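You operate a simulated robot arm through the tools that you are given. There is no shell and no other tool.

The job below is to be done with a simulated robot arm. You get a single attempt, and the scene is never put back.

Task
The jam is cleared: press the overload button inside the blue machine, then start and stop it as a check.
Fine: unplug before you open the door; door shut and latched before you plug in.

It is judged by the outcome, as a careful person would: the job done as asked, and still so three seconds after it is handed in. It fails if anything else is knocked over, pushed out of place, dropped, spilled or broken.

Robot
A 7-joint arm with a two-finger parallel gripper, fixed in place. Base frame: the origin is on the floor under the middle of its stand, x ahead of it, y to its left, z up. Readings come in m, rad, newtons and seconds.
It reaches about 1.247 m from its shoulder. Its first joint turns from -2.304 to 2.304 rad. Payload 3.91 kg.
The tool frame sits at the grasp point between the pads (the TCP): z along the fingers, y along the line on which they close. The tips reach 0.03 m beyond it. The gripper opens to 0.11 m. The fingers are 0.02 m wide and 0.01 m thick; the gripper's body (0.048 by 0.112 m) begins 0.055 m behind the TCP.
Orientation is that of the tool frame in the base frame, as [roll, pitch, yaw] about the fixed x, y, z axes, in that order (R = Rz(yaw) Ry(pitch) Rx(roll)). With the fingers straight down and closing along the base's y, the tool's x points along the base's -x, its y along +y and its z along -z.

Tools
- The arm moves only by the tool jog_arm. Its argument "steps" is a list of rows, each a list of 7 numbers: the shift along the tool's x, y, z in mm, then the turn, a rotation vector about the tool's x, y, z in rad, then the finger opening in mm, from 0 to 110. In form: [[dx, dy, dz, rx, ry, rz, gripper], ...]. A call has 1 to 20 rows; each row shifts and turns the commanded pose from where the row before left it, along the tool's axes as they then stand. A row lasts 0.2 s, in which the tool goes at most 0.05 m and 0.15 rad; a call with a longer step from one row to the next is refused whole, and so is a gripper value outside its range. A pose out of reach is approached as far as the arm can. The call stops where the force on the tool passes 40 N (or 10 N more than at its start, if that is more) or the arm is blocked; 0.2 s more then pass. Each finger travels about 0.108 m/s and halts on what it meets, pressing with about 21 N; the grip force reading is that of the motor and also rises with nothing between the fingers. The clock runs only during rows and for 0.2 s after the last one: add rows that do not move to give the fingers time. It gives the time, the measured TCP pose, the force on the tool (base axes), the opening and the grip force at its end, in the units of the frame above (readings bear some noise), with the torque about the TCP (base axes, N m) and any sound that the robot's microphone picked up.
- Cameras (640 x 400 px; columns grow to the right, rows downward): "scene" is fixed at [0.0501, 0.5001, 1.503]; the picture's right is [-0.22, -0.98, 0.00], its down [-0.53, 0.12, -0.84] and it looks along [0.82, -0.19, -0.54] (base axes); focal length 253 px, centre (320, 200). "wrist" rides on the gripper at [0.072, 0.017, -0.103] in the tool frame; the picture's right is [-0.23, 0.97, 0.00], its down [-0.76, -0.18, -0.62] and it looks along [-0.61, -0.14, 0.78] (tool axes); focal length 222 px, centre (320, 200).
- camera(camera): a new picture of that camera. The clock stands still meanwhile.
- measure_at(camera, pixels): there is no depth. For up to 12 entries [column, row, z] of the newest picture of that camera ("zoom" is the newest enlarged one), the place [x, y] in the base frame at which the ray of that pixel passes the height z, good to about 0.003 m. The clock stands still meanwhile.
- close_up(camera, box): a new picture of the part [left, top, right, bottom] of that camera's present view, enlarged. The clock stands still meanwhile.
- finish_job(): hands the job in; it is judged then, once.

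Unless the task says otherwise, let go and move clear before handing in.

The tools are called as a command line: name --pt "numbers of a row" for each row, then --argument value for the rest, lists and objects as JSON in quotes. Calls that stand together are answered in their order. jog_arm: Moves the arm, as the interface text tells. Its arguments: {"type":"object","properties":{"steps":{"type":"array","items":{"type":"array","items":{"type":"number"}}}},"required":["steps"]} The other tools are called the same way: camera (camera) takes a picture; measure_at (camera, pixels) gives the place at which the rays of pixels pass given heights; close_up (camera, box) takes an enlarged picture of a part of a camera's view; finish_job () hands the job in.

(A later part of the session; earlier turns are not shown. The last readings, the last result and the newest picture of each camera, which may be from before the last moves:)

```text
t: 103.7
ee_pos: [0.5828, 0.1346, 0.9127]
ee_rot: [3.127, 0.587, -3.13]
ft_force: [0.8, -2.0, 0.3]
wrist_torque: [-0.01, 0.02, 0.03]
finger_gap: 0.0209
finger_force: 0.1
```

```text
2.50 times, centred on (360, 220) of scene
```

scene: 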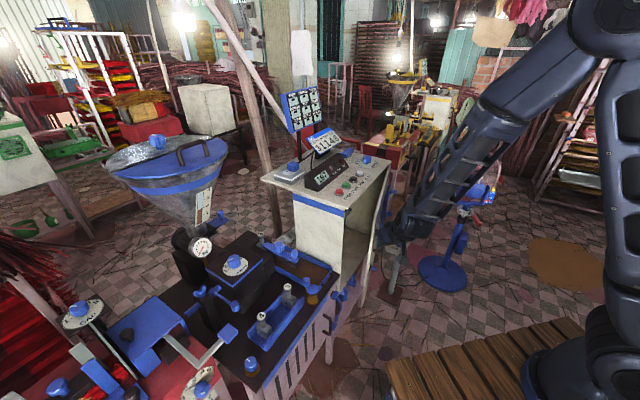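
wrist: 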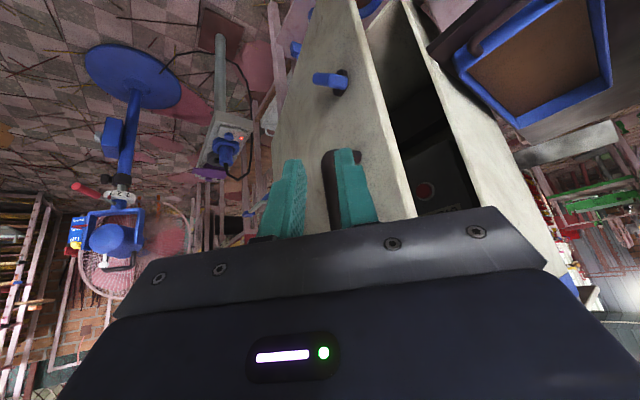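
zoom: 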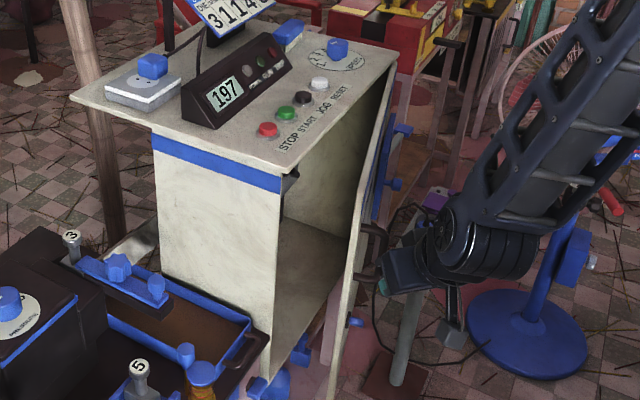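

The door is about 15° open and inside I can see a red button near wrist (428,190). I'll lift out, go vertical, and look down at the door's free edge so I can push it wider from the inside.

jog_arm --pt "-12 0 -38 0 0 0 10" --pt "-16 0 -38 0 0 0 0" --pt "-20 0 -36 0 0 0 0" --pt "-22 0 -36 0 0 0 0" --pt "0 0 0 0 0.147 0 0" --pt "0 0 0 0 0.147 0 0" --pt "0 0 0 0 0.147 0 0" --pt "0 0 0 0 0.146 0 0"

camera --camera "wrist"

camera --camera "scene"

```text
t: 105.7
ee_pos: [0.5974, -0.1672, 1.1223]
ee_rot: [3.105, 0.094, 2.505]
ft_force: [1.4, -0.6, -1.5]
wrist_torque: [0.01, 0.06, -0.01]
finger_gap: 0.0001
finger_force: 21.1
out of reach, approached as far as the arm can: row 7
stopped in row 8: the arm was blocked; the commanded pose is now the measured one
```

```text
taken
```

wrist: 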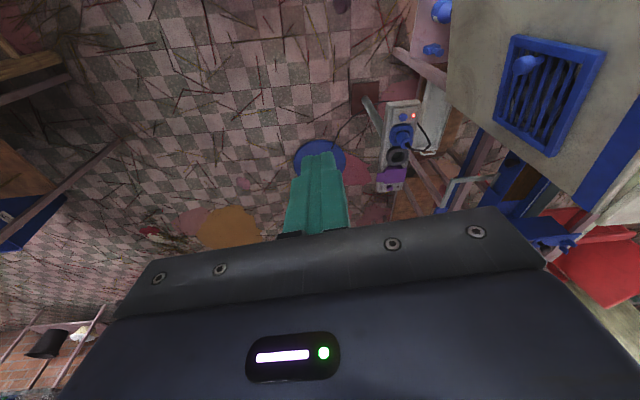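

```text
taken
```

scene: 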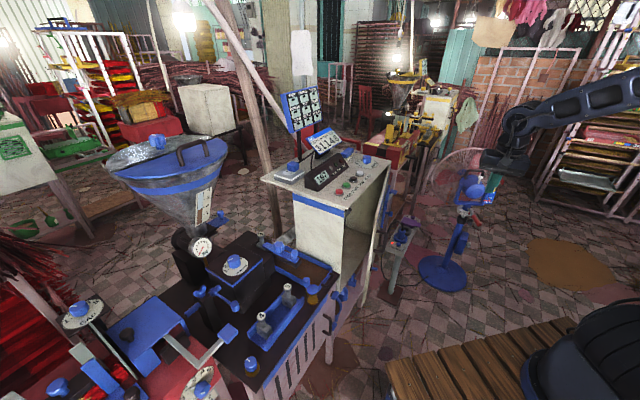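

The arm swung unexpectedly to the right during the untilt near the base (no contact force, nothing hit: door and surroundings look unchanged in the scene view). I'll raise it, re-square the tool, and rebuild the good elbow-up posture with the same tilt-right manoeuvre, keeping farther from the base.

jog_arm --pt "-3.4 0 -35.8 0 0 0 0" --pt "-3.4 0 -35.8 0 0 0 0" --pt "-3.4 0 -35.8 0 0 0 0" --pt "-3.4 0 -35.8 0 0 0 0" --pt "-3.4 0 -35.8 0 0 0 0" --pt "0 0 0 0.0183 0.047 0.0745 0" --pt "0 0 0 0.0183 0.047 0.0745 0"

close_up --camera "scene" --box '[280, 140, 440, 300]'

```text
t: 107.3
ee_pos: [0.592, -0.1732, 1.3021]
ee_rot: [3.136, -0.005, 2.355]
ft_force: [-0.8, -1.0, 0.6]
wrist_torque: [0.03, -0.01, -0.03]
finger_gap: 0.0
finger_force: 20.9
```

```text
2.50 times, centred on (360, 220) of scene
```

zoom: 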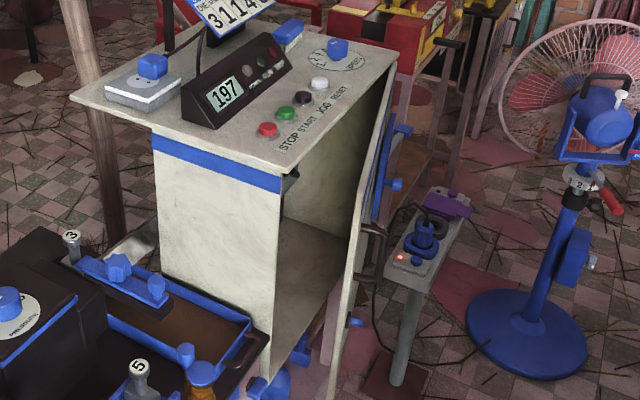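

Everything is still in place and the door stays about 15° ajar. I'll rebuild the elbow-up posture: shift to the centreline, tilt toward the right, then travel left.

jog_arm --pt "26.5 26.5 0 0 0 0 0" --pt "26.5 26.5 0 0 0 0 0" --pt "26.5 26.5 0 0 0 0 0" --pt "26.5 26.5 0 0 0 0 0" --pt "0 0 0 0 -0.131 0 0" --pt "0 0 0 0 -0.131 0 0" --pt "0 0 0 0 -0.131 0 0" --pt "0 0 0 0 -0.131 0 0" --pt "0 0 0 0 -0.131 0 0" --pt "0 0 0 0 -0.131 0 0"

jog_arm --pt "15 21.2 -15 0 0 0 0" --pt "15 21.2 -15 0 0 0 0" --pt "15 21.2 -15 0 0 0 0" --pt "15 21.2 -15 0 0 0 0" --pt "15 21.2 -15 0 0 0 0" --pt "15 21.2 -15 0 0 0 0" --pt "15 21.2 -15 0 0 0 0" --pt "15 21.2 -15 0 0 0 0" --pt "15 21.2 -15 0 0 0 0"

camera --camera "scene"

```text
t: 109.5
ee_pos: [0.5938, -0.0236, 1.3026]
ee_rot: [3.129, 0.784, 2.347]
ft_force: [0.0, -0.4, -0.1]
wrist_torque: [0.05, 0.0, 0.03]
finger_gap: 0.0001
finger_force: 21.2
```

```text
t: 111.5
ee_pos: [0.5928, 0.2472, 1.305]
ee_rot: [3.129, 0.782, 2.344]
ft_force: [0.8, 0.3, 0.6]
wrist_torque: [0.01, 0.02, 0.04]
finger_gap: 0.0001
finger_force: 21.1
```

```text
taken
```

scene: 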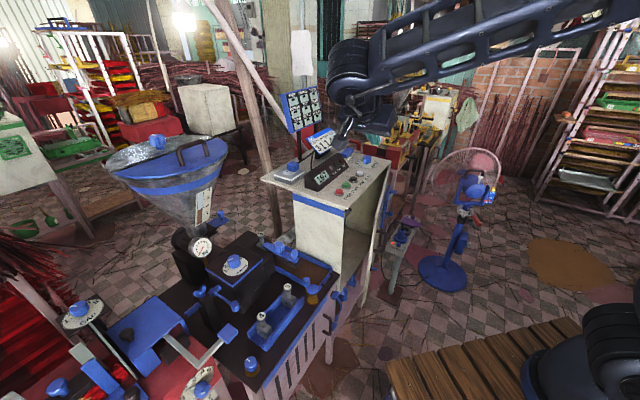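

The elbow-up posture is back. I'll descend on the left of the cabinet front, then turn toward az −20° with a 30° tilt.

jog_arm --pt "26.2 2 25.4 0 0 0 0" --pt "26.2 2 25.4 0 0 0 0" --pt "26.2 2 25.4 0 0 0 0" --pt "26.2 2 25.4 0 0 0 0" --pt "26.2 2 25.4 0 0 0 0" --pt "26.2 2 25.4 0 0 0 0" --pt "26.2 2 25.4 0 0 0 0"

jog_arm --pt "0 0 0 -0.1023 0 -0.1023 0" --pt "0 0 0 -0.1023 0 -0.1023 0" --pt "0 0 0 -0.1023 0 -0.1023 0" --pt "0 0 0 0 0.131 0 0" --pt "0 0 0 0 0.131 0 0"

camera --camera "wrist"

camera --camera "scene"

```text
t: 113.1
ee_pos: [0.6007, 0.2611, 1.0474]
ee_rot: [3.128, 0.783, 2.35]
ft_force: [0.3, 0.3, 1.4]
wrist_torque: [0.04, -0.03, 0.05]
finger_gap: 0.0
finger_force: 20.8
```

```text
t: 114.3
ee_pos: [0.6006, 0.2604, 1.0491]
ee_rot: [3.131, 0.525, 2.786]
ft_force: [-0.9, -0.3, 0.2]
wrist_torque: [0.02, 0.01, -0.02]
finger_gap: 0.0
finger_force: 20.4
```

```text
taken
```

wrist: 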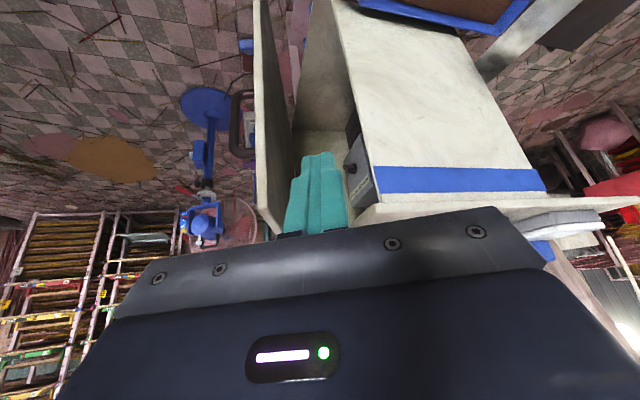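

```text
taken
```

scene: 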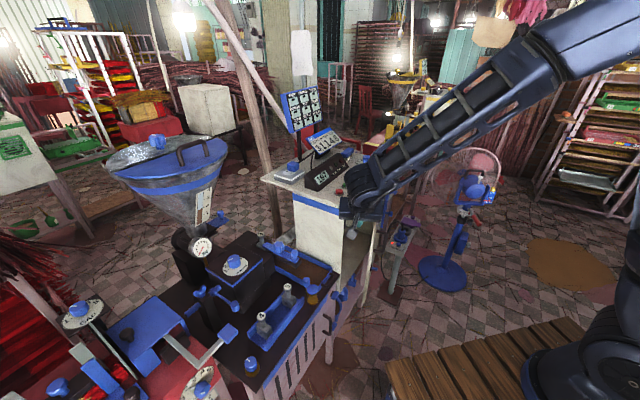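

A very useful view: the door edge-on at wrist (265,110), and a component box just inside the left wall at (358,168). I'll zoom in.

close_up --camera "wrist" --box '[230, 0, 430, 230]'

close_up --camera "wrist" --box '[320, 110, 420, 220]'

close_up --camera "scene" --box '[330, 180, 400, 260]'

```text
1.74 times, centred on (330, 115) of wrist
```

zoom: 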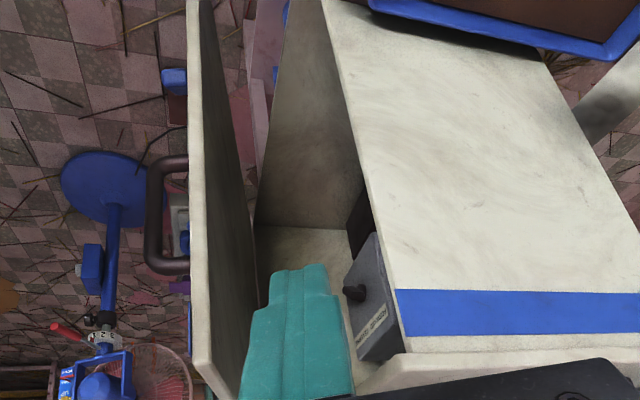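

```text
3.64 times, centred on (370, 165) of wrist
```

zoom: 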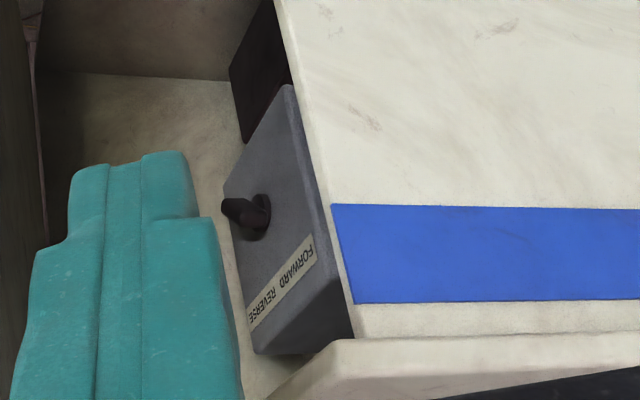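

```text
5.00 times, centred on (365, 220) of scene
```

zoom: 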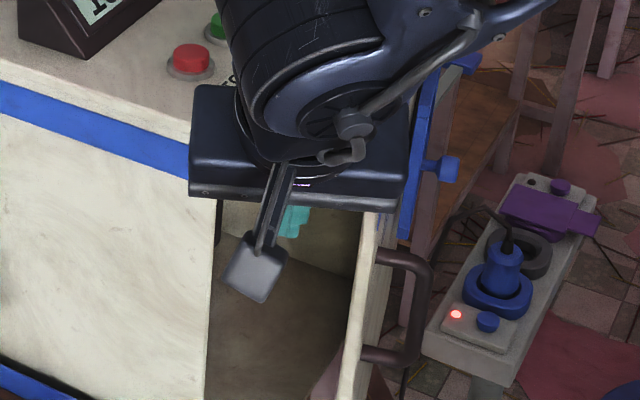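

Inside on the left wall there is a FORWARD/REVERSE selector (not to be touched) and a darker box behind it. The door's free edge works out at about (0.64,0.17). I'll lower and slip the closed fingers just inside that edge.

jog_arm --pt "16.2 -2 36.5 0 0 0 0" --pt "16.2 -2 36.5 0 0 0 0" --pt "16.2 -2 36.5 0 0 0 0" --pt "-25 -13.3 14.5 0 0 0 0" --pt "-25 -13.3 14.5 0 0 0 0"

camera --camera "wrist"

close_up --camera "scene" --box '[310, 180, 420, 280]'

```text
t: 115.5
ee_pos: [0.6406, 0.2223, 0.9285]
ee_rot: [3.131, 0.519, 2.789]
ft_force: [-6.9, 4.4, -1.6]
wrist_torque: [-0.22, -0.46, -0.35]
finger_gap: 0.0003
finger_force: 21.5
stopped in row 5: the force on the tool passed its limit at 84 N (the readings are from after the stop); the commanded pose is now the measured one
```

```text
taken
```

wrist: 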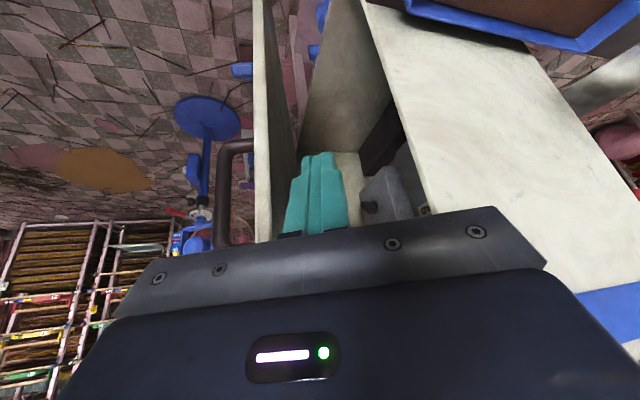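

```text
4.00 times, centred on (365, 230) of scene
```

zoom: 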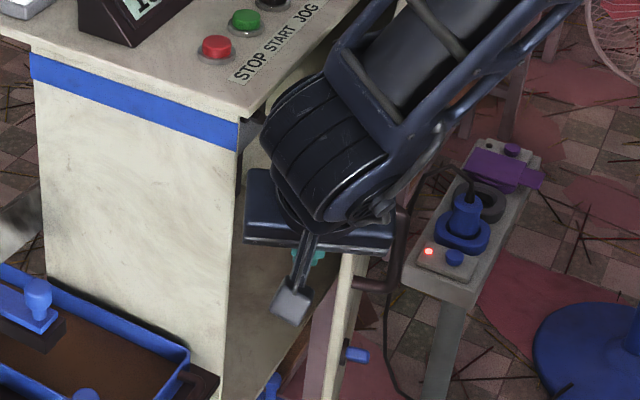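

The gripper's body bumped the door's free edge end-on (force spike), which tells me that edge is at about (0.617,0.175). I'll back off a little along the door and then push sideways with just the fingertips inside the edge.

jog_arm --pt "6.8 1.4 -3.9 0 0 0 0" --pt "1.45 -9.86 -0.84 0 0 0 0" --pt "1.45 -9.86 -0.84 0 0 0 0"

camera --camera "wrist"

```text
t: 116.3
ee_pos: [0.6256, 0.2087, 0.9282]
ee_rot: [3.128, 0.522, 2.789]
ft_force: [0.1, 0.1, 0.1]
wrist_torque: [0.02, 0.02, 0.01]
finger_gap: 0.0
finger_force: 21.0
```

```text
taken
```

wrist: 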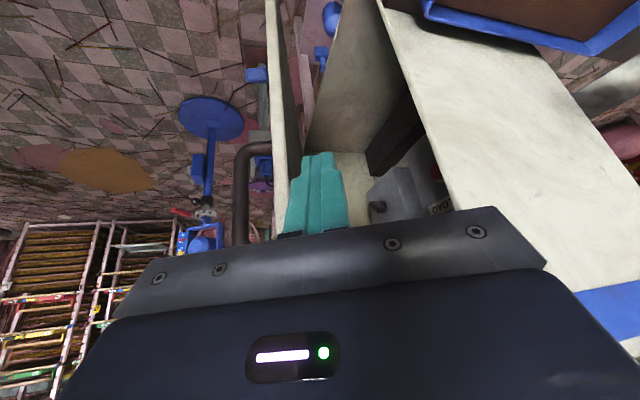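

The fingertip is now just inside the door's inner face. I'll swing the pointing direction back to az −45° (keeping the wrist away from the base) before pushing.

jog_arm --pt "0 0 0 0.0725 0 0.1252 0" --pt "0 0 0 0.0725 0 0.1252 0" --pt "0 0 0 0.0725 0 0.1252 0" --pt "-7.2 -12.1 4.2 0 0 0 0" --pt "-7.2 -12.1 4.2 0 0 0 0"

camera --camera "wrist"

close_up --camera "scene" --box '[300, 160, 440, 300]'

```text
t: 117.4
ee_pos: [0.6172, 0.1949, 0.9273]
ee_rot: [3.131, 0.511, 2.359]
ft_force: [-12.0, 7.3, 3.9]
wrist_torque: [-0.55, -0.89, -0.24]
finger_gap: 0.0
finger_force: 21.1
stopped in row 5: the force on the tool passed its limit at 50 N (the readings are from after the stop); the commanded pose is now the measured one
```

```text
taken
```

wrist: 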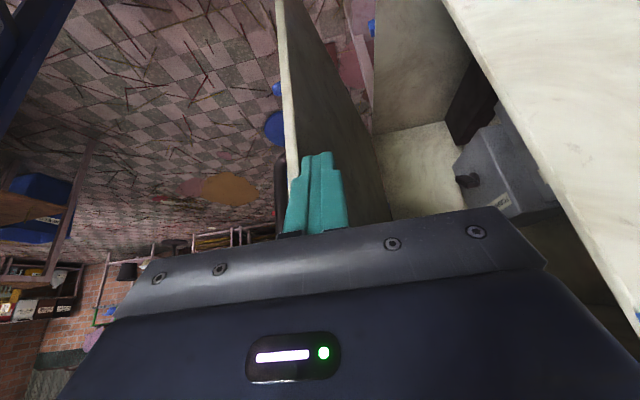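

```text
2.86 times, centred on (370, 230) of scene
```

zoom: 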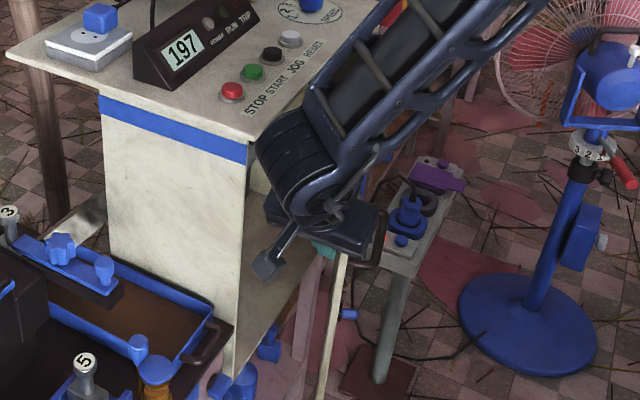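

The stop force points along the door's length: my hand's knuckles met the free edge end-on while the tip was inside. I'll back off, tilt more (50°) so the tip reaches farther ahead of the hand, and push again.

jog_arm --pt "13.1 0 -7.3 0 0 0 0" --pt "0 0 0 0 -0.122 0 0" --pt "0 0 0 0 -0.122 0 0" --pt "0 0 0 0 -0.121 0 0" --pt "-7.8 13.9 9.3 0 0 0 0"

camera --camera "wrist"

close_up --camera "scene" --box '[300, 160, 440, 300]'

```text
t: 118.6
ee_pos: [0.6257, 0.207, 0.9285]
ee_rot: [3.13, 0.876, 2.356]
ft_force: [1.0, 0.3, 0.1]
wrist_torque: [-0.02, -0.04, -0.01]
finger_gap: 0.0
finger_force: 20.9
```

```text
taken
```

wrist: 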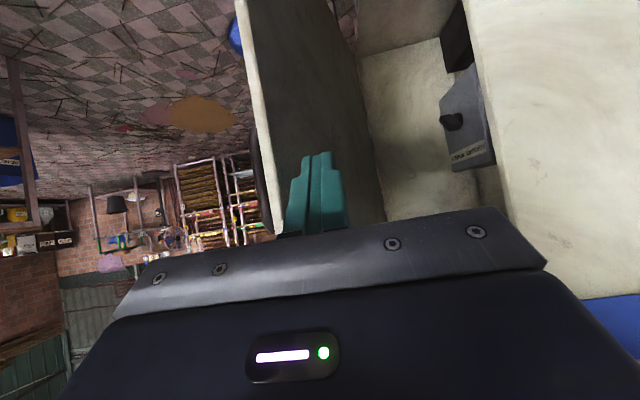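

```text
2.86 times, centred on (370, 230) of scene
```

zoom: 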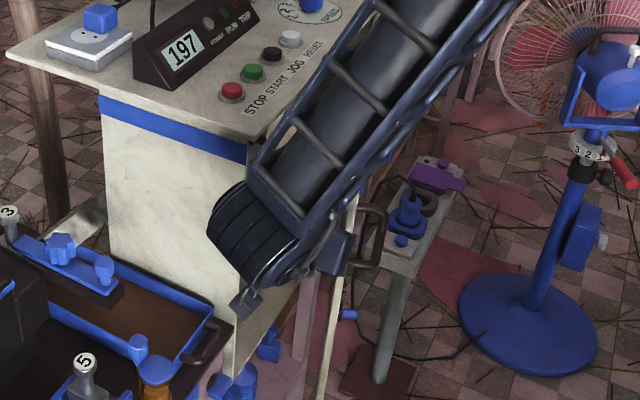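

No contact now and the finger overlays the door's inner face. I'll push it open in 10 mm steps.

jog_arm --pt "-1.9 -9.5 2.3 0 0 0 0" --pt "-1.9 -9.5 2.3 0 0 0 0" --pt "-1.9 -9.5 2.3 0 0 0 0" --pt "-1.9 -9.5 2.3 0 0 0 0"

camera --camera "wrist"

```text
t: 119.6
ee_pos: [0.6081, 0.1696, 0.9268]
ee_rot: [3.129, 0.876, 2.352]
ft_force: [0.1, 0.6, 0.0]
wrist_torque: [-0.01, 0.01, 0.01]
finger_gap: 0.0
finger_force: 20.7
```

```text
taken
```

wrist: 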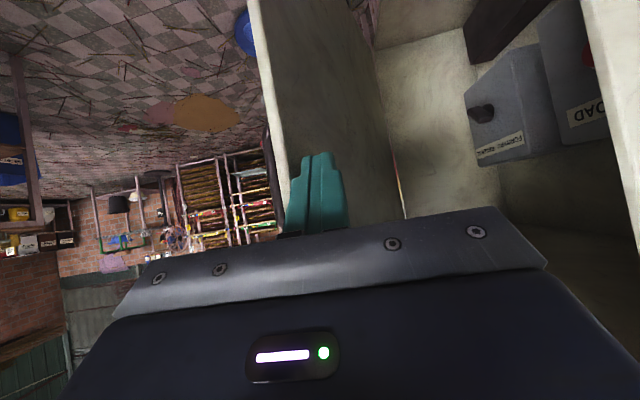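

The door swings freely; I can now also see the box labelled "…OAD" with a red element at wrist (590,60). I'll continue pushing along the arc.

jog_arm --pt "-10.6 -12.9 12.6 0 0 0 0" --pt "-10.6 -12.9 12.6 0 0 0 0" --pt "-10.6 -12.9 12.6 0 0 0 0" --pt "-10.6 -12.9 12.6 0 0 0 0" --pt "-12.4 -9.3 14.8 0 0 0 0" --pt "-12.4 -9.3 14.8 0 0 0 0" --pt "-12.4 -9.3 14.8 0 0 0 0"

camera --camera "wrist"

camera --camera "scene"

```text
t: 121.2
ee_pos: [0.6393, 0.0278, 0.9271]
ee_rot: [3.13, 0.877, 2.356]
ft_force: [0.1, -0.7, 0.2]
wrist_torque: [0.03, -0.02, 0.0]
finger_gap: 0.0
finger_force: 21.1
```

```text
taken
```

wrist: 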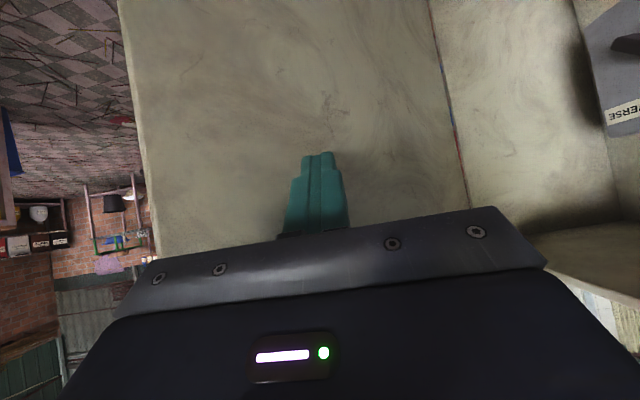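

```text
taken
```

scene: 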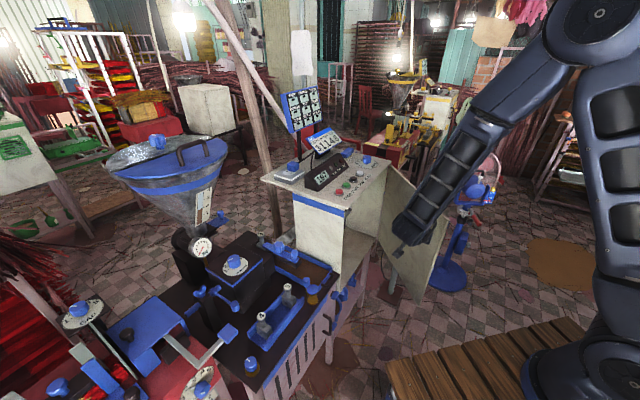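

The door is about 45° open. I'll keep pushing toward 90°.

jog_arm --pt "-11.1 -7.4 13.3 0 0 0 0" --pt "-11.1 -7.4 13.3 0 0 0 0" --pt "-11.1 -7.4 13.3 0 0 0 0" --pt "-11.2 -3.7 13.3 0 0 0 0" --pt "-11.2 -3.7 13.3 0 0 0 0" --pt "-11.2 -3.7 13.3 0 0 0 0" --pt "-10.1 -3.5 12.1 0 0 0 0" --pt "-10.1 -3.5 12.1 0 0 0 0" --pt "-10.1 -3.5 12.1 0 0 0 0"

camera --camera "wrist"

camera --camera "scene"

```text
t: 123.2
ee_pos: [0.7157, -0.1098, 0.9282]
ee_rot: [3.129, 0.874, 2.354]
ft_force: [0.1, 0.2, -0.3]
wrist_torque: [0.03, 0.03, 0.02]
finger_gap: 0.0001
finger_force: 21.0
```

```text
taken
```

wrist: 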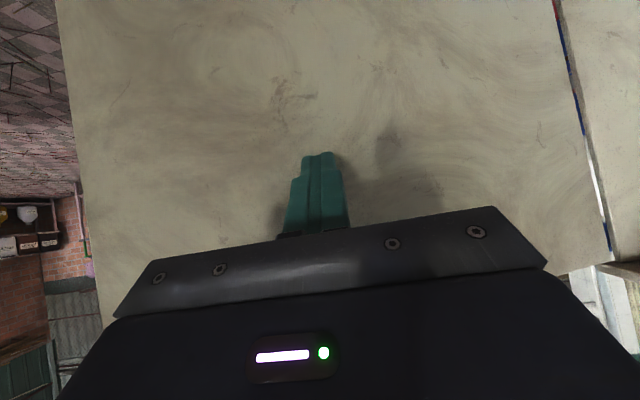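

```text
taken
```

scene: 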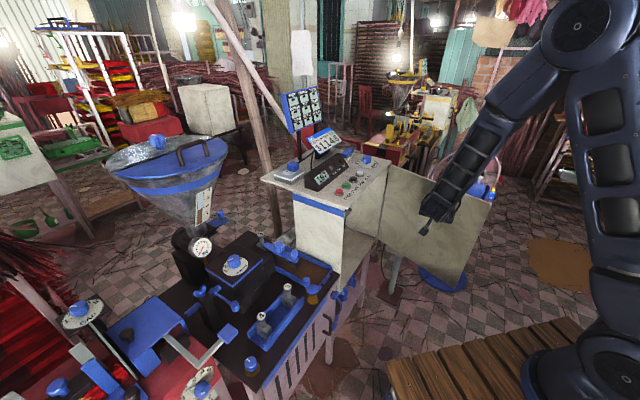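

The door is at about 75°. A little more, to roughly 95°.

jog_arm --pt "-10 -0.6 11.9 0 0 0 0" --pt "-10 -0.6 11.9 0 0 0 0" --pt "-10 -0.6 11.9 0 0 0 0" --pt "-10.2 -1.7 12.1 0 0 0 0" --pt "-10.2 -1.7 12.1 0 0 0 0" --pt "-9 1 11 0 0 0 0"

close_up --camera "scene" --box '[280, 140, 520, 320]'

```text
t: 124.6
ee_pos: [0.7801, -0.1779, 0.9271]
ee_rot: [3.128, 0.876, 2.354]
ft_force: [-0.5, -0.4, 0.0]
wrist_torque: [-0.01, -0.01, 0.03]
finger_gap: 0.0002
finger_force: 21.0
```

```text
2.22 times, centred on (400, 230) of scene
```

zoom: 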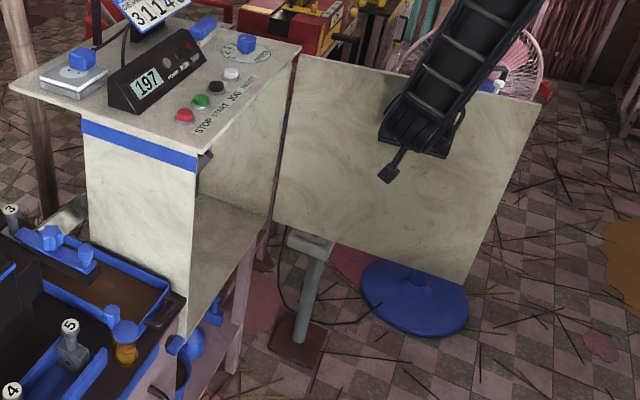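

The door is now wide open (about 95°), standing clear. From two earlier views the red overload button triangulates to (0.817,0.269,0.858), inside on the left, facing the door. I'll move in front of the opening and turn the hand to face inward.

jog_arm --pt "15.4 20.9 -25.5 0 0 0 0" --pt "15.4 20.9 -25.5 0 0 0 0" --pt "15.4 20.9 -25.5 0 0 0 0" --pt "15.4 20.9 -25.5 0 0 0 0" --pt "15.4 20.9 -25.5 0 0 0 0"

jog_arm --pt "0 0 0 -0.1031 0 -0.0865 0" --pt "0 0 0 -0.1031 0 -0.0865 0" --pt "0 0 0 -0.1031 0 -0.0865 0" --pt "0 0 0 -0.1031 0 -0.0865 0" --pt "0 0 0 -0.1031 0 -0.0865 0"

camera --camera "wrist"

camera --camera "scene"

```text
t: 125.8
ee_pos: [0.7478, -0.0019, 0.9503]
ee_rot: [3.131, 0.875, 2.355]
ft_force: [-0.2, 0.2, -0.8]
wrist_torque: [-0.02, -0.02, 0.03]
finger_gap: 0.0001
finger_force: 21.0
```

```text
t: 127.0
ee_pos: [0.7485, -0.0012, 0.9513]
ee_rot: [3.138, 0.881, 3.034]
ft_force: [0.2, 1.0, -0.3]
wrist_torque: [0.01, -0.02, 0.0]
finger_gap: 0.0
finger_force: 20.7
```

```text
taken
```

wrist: 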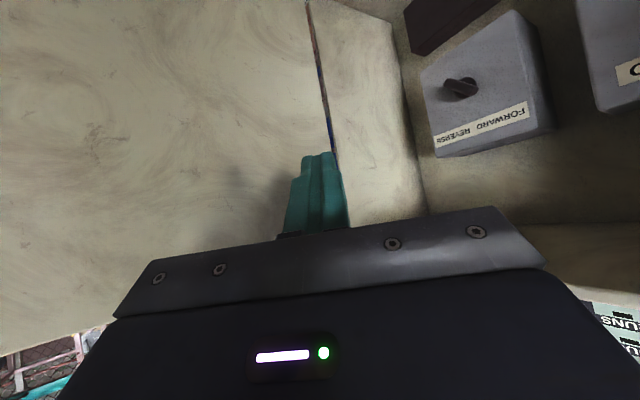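

```text
taken
```

scene: 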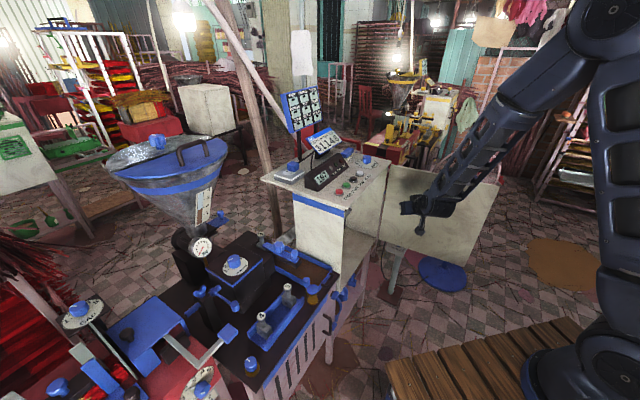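

The rotation works and the elbow posture stays healthy; the FORWARD/REVERSE box shows at wrist (485,90) with the overload box at the right edge. I'll turn further to face it.

jog_arm --pt "0 0 0 -0.1031 0 -0.0865 0" --pt "0 0 0 -0.1031 0 -0.0865 0" --pt "0 0 0 -0.1031 0 -0.0865 0" --pt "0 0 0 -0.1031 0 -0.0865 0" --pt "0 0 0 -0.1031 0 -0.0865 0" --pt "0 0 0 -0.1031 0 -0.0865 0"

camera --camera "wrist"

camera --camera "scene"

```text
t: 128.4
ee_pos: [0.7483, -0.0002, 0.9509]
ee_rot: [-3.136, 0.88, -2.436]
ft_force: [-0.8, 0.6, -0.1]
wrist_torque: [-0.03, 0.01, -0.01]
finger_gap: 0.0
finger_force: 21.1
```

```text
taken
```

wrist: 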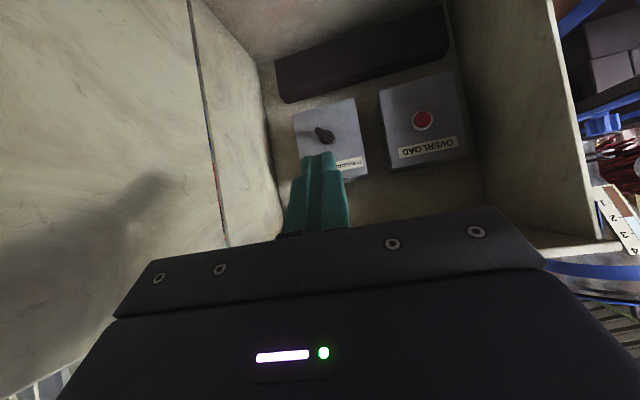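

```text
taken
```

scene: 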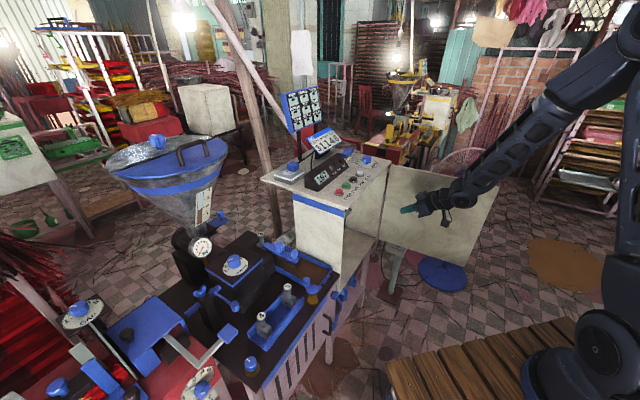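

Now I see it plainly: the OVERLOAD box with a red button at wrist (423,120), beside the selector I must avoid. I'll level the hand a bit more and move to about 60 mm in front of the button.

jog_arm --pt "0 0 0 0 -0.0835 0 0" --pt "0 0 0 0 -0.0835 0 0" --pt "0 24.4 30 0 0 0 0" --pt "0 24.4 30 0 0 0 0" --pt "0 24.4 30 0 0 0 0" --pt "0 24.4 30 0 0 0 0"

camera --camera "wrist"

close_up --camera "scene" --box '[300, 160, 460, 280]'

```text
t: 129.8
ee_pos: [0.7651, 0.1402, 0.8893]
ee_rot: [-3.133, 1.049, -2.432]
ft_force: [0.0, 0.3, -0.2]
wrist_torque: [0.03, 0.01, 0.01]
finger_gap: 0.0
finger_force: 20.7
```

```text
taken
```

wrist: 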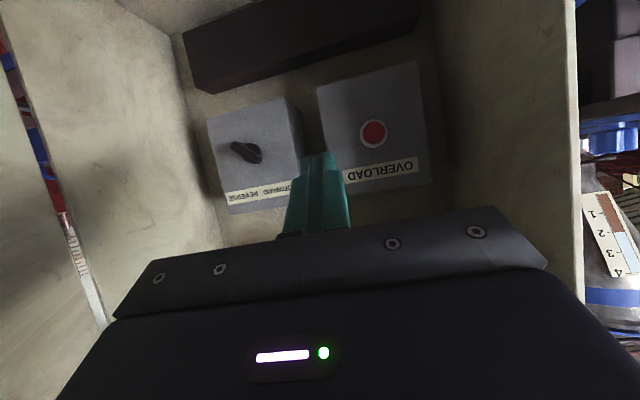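

```text
3.33 times, centred on (380, 220) of scene
```

zoom: 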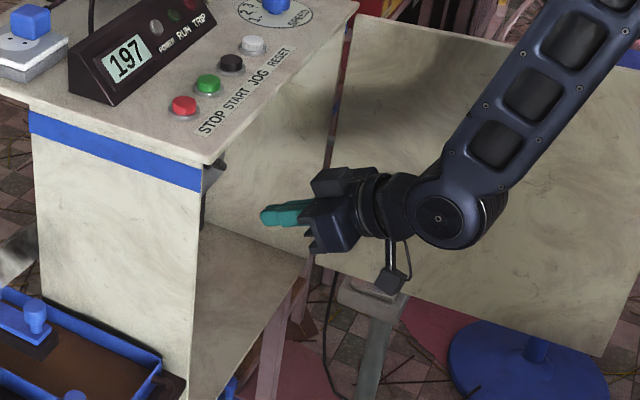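

The button triangulates to (0.843,0.280,0.852). I'll align the closed fingertip about 40 mm in front of it.

jog_arm --pt "-4.2 17.4 28.1 0 0 0 0" --pt "-4.2 17.4 28.1 0 0 0 0" --pt "-4.3 17.5 28.1 0 0 0 0"

camera --camera "wrist"

close_up --camera "wrist" --box '[230, 60, 430, 240]'

```text
t: 130.6
ee_pos: [0.7916, 0.2312, 0.8594]
ee_rot: [-3.134, 1.048, -2.433]
ft_force: [0.1, 0.4, -0.2]
wrist_torque: [0.0, 0.03, 0.0]
finger_gap: 0.0
finger_force: 20.5
```

```text
taken
```

wrist: 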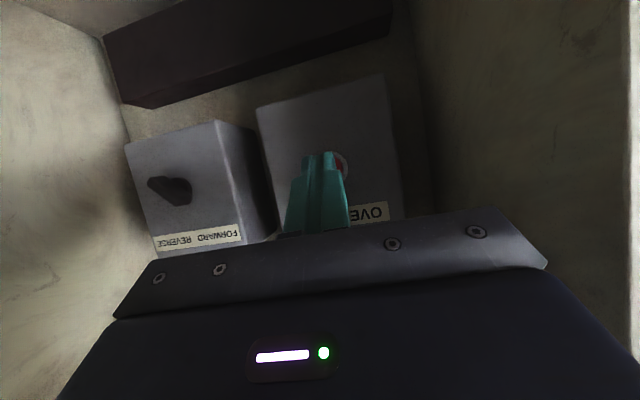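

```text
2.22 times, centred on (330, 150) of wrist
```

zoom: 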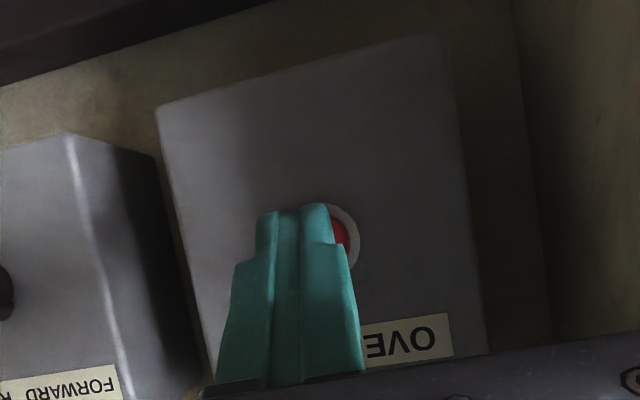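

The projected tip path along the door normal lands on the button centre. I'll advance 30 mm, then press in small steps and listen.

jog_arm --pt "-4.97 0.76 8.64 0 0 0 0" --pt "-4.97 0.76 8.64 0 0 0 0" --pt "-4.97 0.76 8.64 0 0 0 0"

close_up --camera "wrist" --box '[230, 60, 430, 240]'

```text
t: 131.4
ee_pos: [0.8124, 0.253, 0.8589]
ee_rot: [-3.137, 1.048, -2.434]
ft_force: [-0.1, -0.3, 0.2]
wrist_torque: [0.02, 0.04, 0.0]
finger_gap: 0.0
finger_force: 21.0
```

```text
2.22 times, centred on (330, 150) of wrist
```

zoom: 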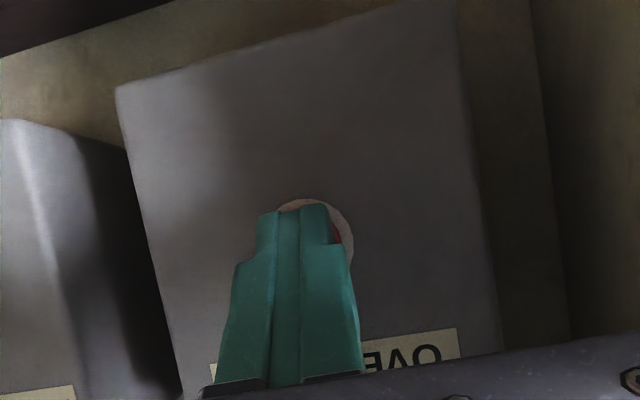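

The tip now nearly covers the button ring, still no contact. I'll press in 2 mm steps.

jog_arm --pt "-1 0.15 1.73 0 0 0 0" --pt "-1 0.15 1.73 0 0 0 0" --pt "-1 0.15 1.73 0 0 0 0"

jog_arm --pt "-1 0.15 1.73 0 0 0 0" --pt "-1 0.15 1.73 0 0 0 0"

```text
t: 132.2
ee_pos: [0.8171, 0.2576, 0.86]
ee_rot: [-3.134, 1.047, -2.433]
ft_force: [-0.4, -0.7, 0.3]
wrist_torque: [0.02, 0.01, -0.05]
finger_gap: 0.0001
finger_force: 20.7
```

```text
t: 132.8
ee_pos: [0.8194, 0.2585, 0.8594]
ee_rot: [-3.136, 1.047, -2.436]
ft_force: [-1.4, -1.4, 0.5]
wrist_torque: [0.02, -0.01, 0.02]
finger_gap: 0.0003
finger_force: 21.5
heard: click
```

A "click" with a light 2 N push: the overload button has been pressed. I'll back straight out and look at it.

jog_arm --pt "2.5 -0.4 -4.3 0 0 0 0" --pt "5 -0.8 -8.6 0 0 0 0" --pt "10 -1.5 -17.3 0 0 0 0" --pt "12 -12 -22 0 0 0 0" --pt "8 -17 -25 0 0 0 0"

camera --camera "wrist"

```text
t: 134.0
ee_pos: [0.7737, 0.1798, 0.8647]
ee_rot: [-3.137, 1.048, -2.433]
ft_force: [-0.2, -0.3, 0.8]
wrist_torque: [0.01, -0.01, -0.02]
finger_gap: 0.0
finger_force: 21.0
```

```text
taken
```

wrist: 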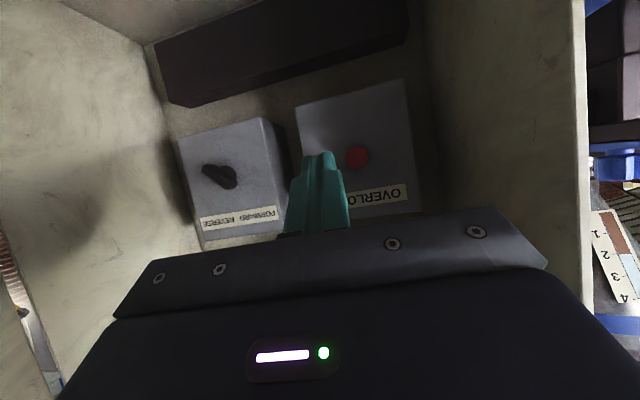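

close_up --camera "wrist" --box '[300, 100, 420, 210]'

close_up --camera "scene" --box '[270, 130, 430, 230]'

```text
3.64 times, centred on (360, 155) of wrist
```

zoom: 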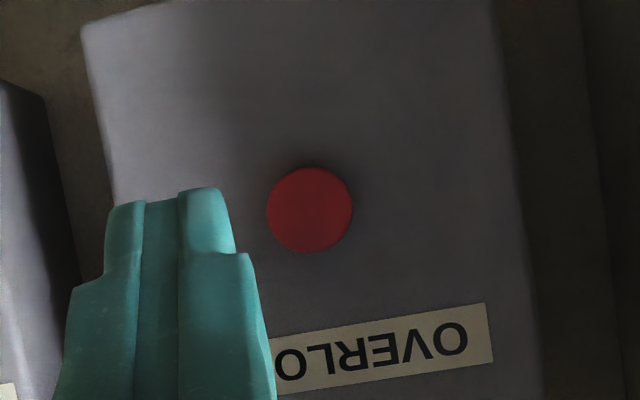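

```text
4.00 times, centred on (350, 180) of scene
```

zoom: 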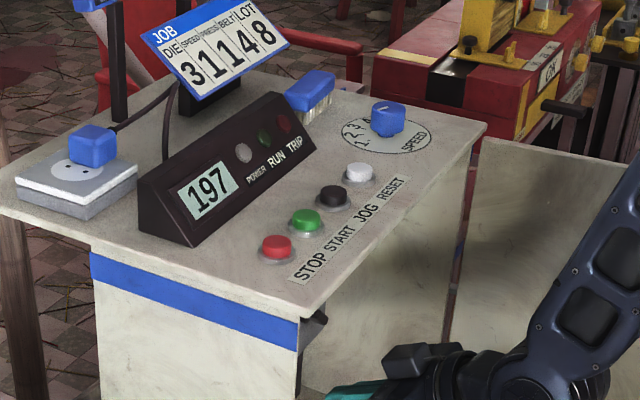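

The white collar around the red button has disappeared: it is pushed in and reset. Now I'll withdraw from the cabinet, rise, and straighten the tool so I can bring the door back from its outer side.

jog_arm --pt "-1.3 -24.2 -31.9 0 0 0 0" --pt "-1.3 -24.2 -31.9 0 0 0 0" --pt "-1.3 -24.2 -31.9 0 0 0 0" --pt "-1.3 -24.2 -31.9 0 0 0 0" --pt "-1.3 -24.2 -31.9 0 0 0 0" --pt "-34.7 0 -19.9 0 0 0 0" --pt "-34.7 0 -19.9 0 0 0 0" --pt "-34.7 0 -19.9 0 0 0 0" --pt "-34.7 0 -19.9 0 0 0 0" --pt "-34.7 0 -19.9 0 0 0 0"

jog_arm --pt "0 0 0 0 0.131 0 0" --pt "0 0 0 0 0.131 0 0" --pt "0 0 0 0 0.131 0 0" --pt "0 0 0 0 0.131 0 0" --pt "0 0 0 0 0.131 0 0" --pt "0 0 0 0 0.131 0 0" --pt "0 0 0 0 0.131 0 0" --pt "0 0 0 0 0.131 0 0"

camera --camera "scene"

camera --camera "wrist"

```text
t: 136.2
ee_pos: [0.7508, 0.0022, 1.1518]
ee_rot: [-3.135, 1.047, -2.436]
ft_force: [1.7, -1.5, -0.4]
wrist_torque: [-0.01, -0.02, 0.02]
finger_gap: 0.0002
finger_force: 20.8
```

```text
t: 138.2
ee_pos: [0.7548, -0.1003, 1.1523]
ee_rot: [-3.137, -0.003, -2.604]
ft_force: [-0.5, -0.1, 0.0]
wrist_torque: [0.02, -0.07, -0.02]
finger_gap: 0.0
finger_force: 21.1
stopped in row 8: the arm was blocked; the commanded pose is now the measured one
```

```text
taken
```

scene: 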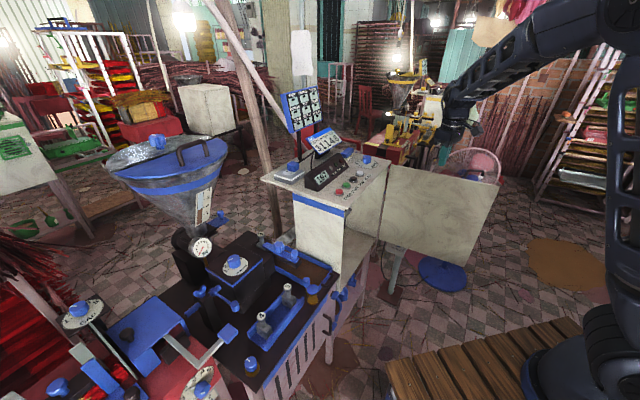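

```text
taken
```

wrist: 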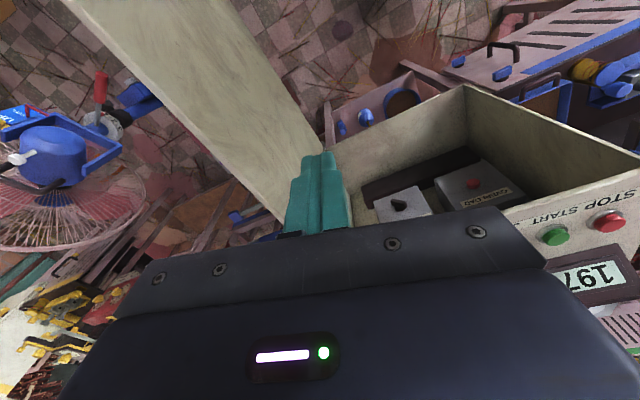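

The tool is vertical now though the arm again hit a limit and settled at (0.755,-0.100); nothing was touched. The wrist view shows the open door's top edge from (65,0) to (285,220); I'll measure it to place the finger on its far side.

measure_at --camera "wrist" --pixels '[[120, 55, 1.01], [175, 110, 1.01], [230, 165, 1.01], [260, 195, 1.01], [280, 215, 1.01]]'

measure_at --camera "scene" --pixels '[[391, 164, 1.02], [498, 182, 1.02], [498, 182, 1.0], [391, 164, 1.0]]'

close_up --camera "scene" --box '[360, 130, 520, 300]'

```text
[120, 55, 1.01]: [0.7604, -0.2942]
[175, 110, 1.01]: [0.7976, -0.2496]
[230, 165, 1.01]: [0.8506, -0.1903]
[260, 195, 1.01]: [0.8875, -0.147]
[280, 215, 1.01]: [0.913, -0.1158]
```

```text
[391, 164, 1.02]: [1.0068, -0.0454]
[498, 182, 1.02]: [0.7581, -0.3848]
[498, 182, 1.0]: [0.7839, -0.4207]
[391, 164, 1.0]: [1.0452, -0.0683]
```

```text
2.35 times, centred on (440, 215) of scene
```

zoom: 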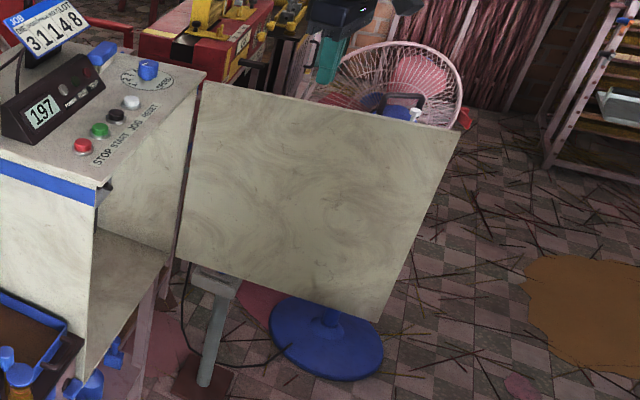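

The door's top edge lies along az 49.5° with the hinge near (0.968,-0.022) and top at z≈1.03. I'll cross over it and come down on its outer side at about (0.834,-0.263).

jog_arm --pt "3.9 -45 0 0 0 0 0" --pt "3.9 -45 0 0 0 0 0" --pt "3.9 -45 0 0 0 0 0" --pt "3.9 -45 0 0 0 0 0"

camera --camera "wrist"

camera --camera "scene"

```text
t: 139.2
ee_pos: [0.8348, -0.2616, 1.1521]
ee_rot: [-3.139, -0.003, -2.603]
ft_force: [-0.3, 0.5, 0.7]
wrist_torque: [-0.05, -0.02, -0.01]
finger_gap: 0.0001
finger_force: 21.1
```

```text
taken
```

wrist: 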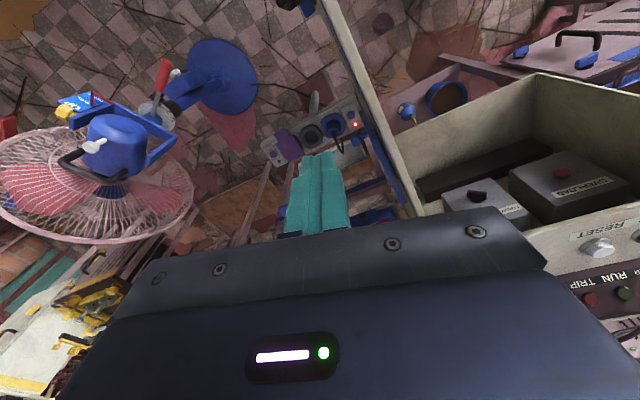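

```text
taken
```

scene: 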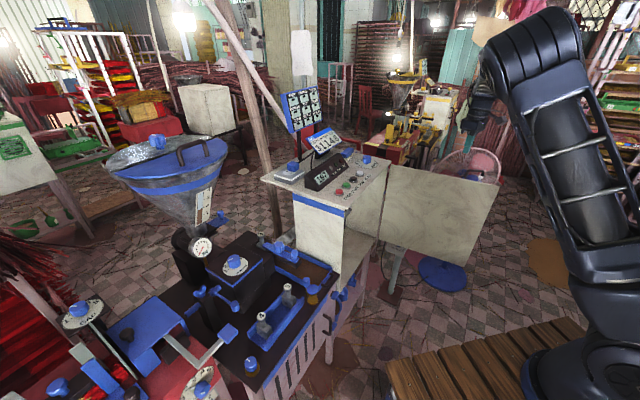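

The finger is on the outer side of the door's top edge (strip from (325,0) to (415,210)). I'll descend so the fingertip overlaps the door's upper part.

jog_arm --pt "0 0 40 0 0 0 0" --pt "0 0 40 0 0 0 0" --pt "0 0 40 0 0 0 0" --pt "0 0 38 0 0 0 0"

camera --camera "wrist"

close_up --camera "scene" --box '[360, 100, 560, 240]'

```text
t: 140.2
ee_pos: [0.8342, -0.2627, 0.9936]
ee_rot: [-3.138, -0.002, -2.603]
ft_force: [-0.3, 0.1, 0.0]
wrist_torque: [0.0, -0.03, 0.0]
finger_gap: 0.0
finger_force: 21.2
```

```text
taken
```

wrist: 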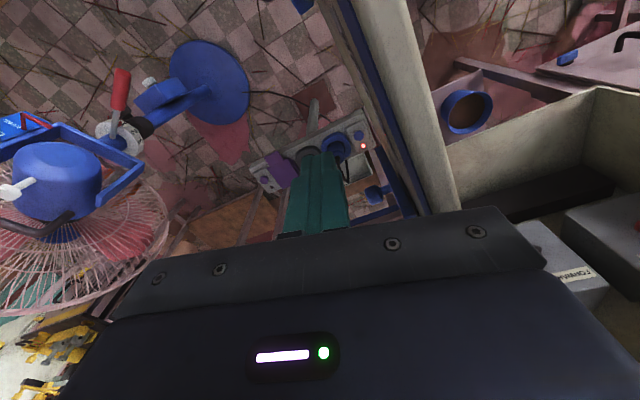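

```text
2.86 times, centred on (460, 170) of scene
```

zoom: 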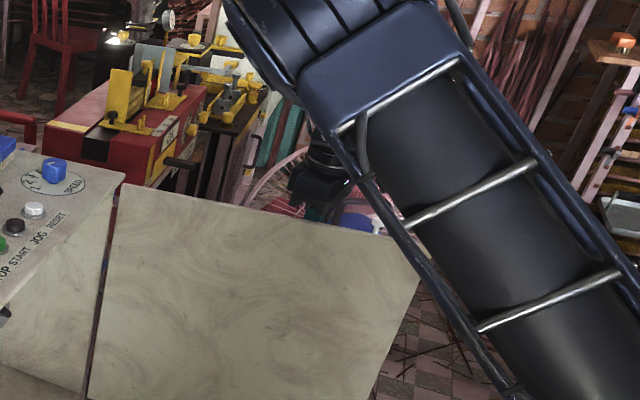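

Positioned on the outer side with no contact. I'll sweep the door back along its arc in 28 mm steps, half-way first.

jog_arm --pt "12.9 25.2 0 0 0 0 0" --pt "10.4 26.9 0 0 0 0 0" --pt "7.5 27.8 0 0 0 0 0" --pt "4.6 28.4 0 0 0 0 0" --pt "1.6 28.8 0 0 0 0 0"

camera --camera "scene"

```text
t: 141.4
ee_pos: [0.7315, -0.1634, 0.9926]
ee_rot: [-3.141, -0.005, -2.604]
ft_force: [-0.3, -1.4, -0.3]
wrist_torque: [0.0, -0.04, -0.02]
finger_gap: 0.0
finger_force: 21.1
```

```text
taken
```

scene: 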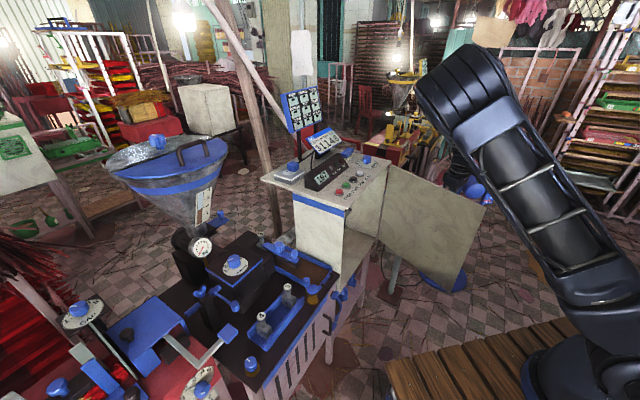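

The door is following (now about 70°). I'll continue the sweep.

jog_arm --pt "-1.4 28.7 0 0 0 0 0" --pt "-4.4 28.5 0 0 0 0 0" --pt "-7.3 27.8 0 0 0 0 0" --pt "-10.4 26.9 0 0 0 0 0" --pt "-11.3 22.7 0 0 0 0 0"

camera --camera "scene"

camera --camera "wrist"

```text
t: 142.6
ee_pos: [0.6929, -0.0292, 0.9935]
ee_rot: [-3.137, -0.003, -2.605]
ft_force: [-0.1, 0.0, -0.5]
wrist_torque: [-0.02, 0.01, 0.0]
finger_gap: 0.0
finger_force: 21.1
```

```text
taken
```

scene: 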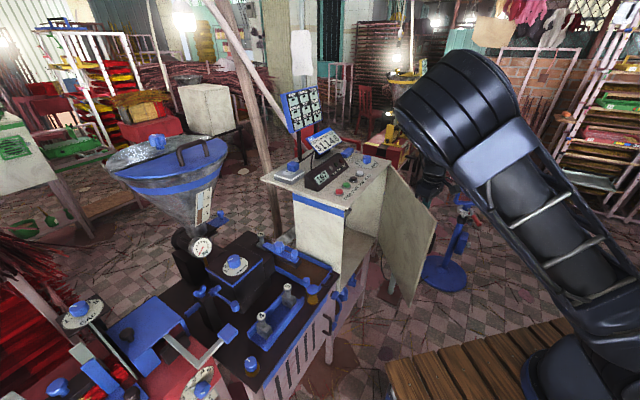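

```text
taken
```

wrist: 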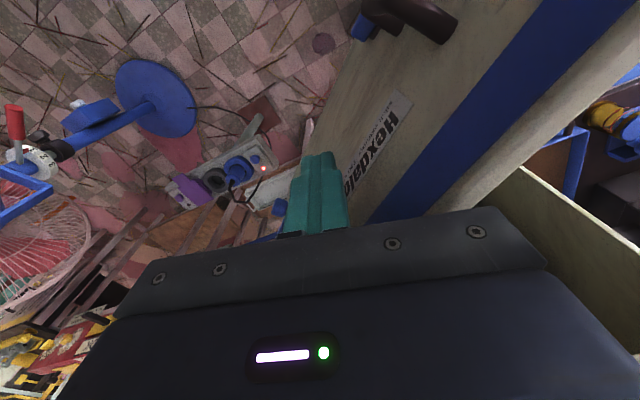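

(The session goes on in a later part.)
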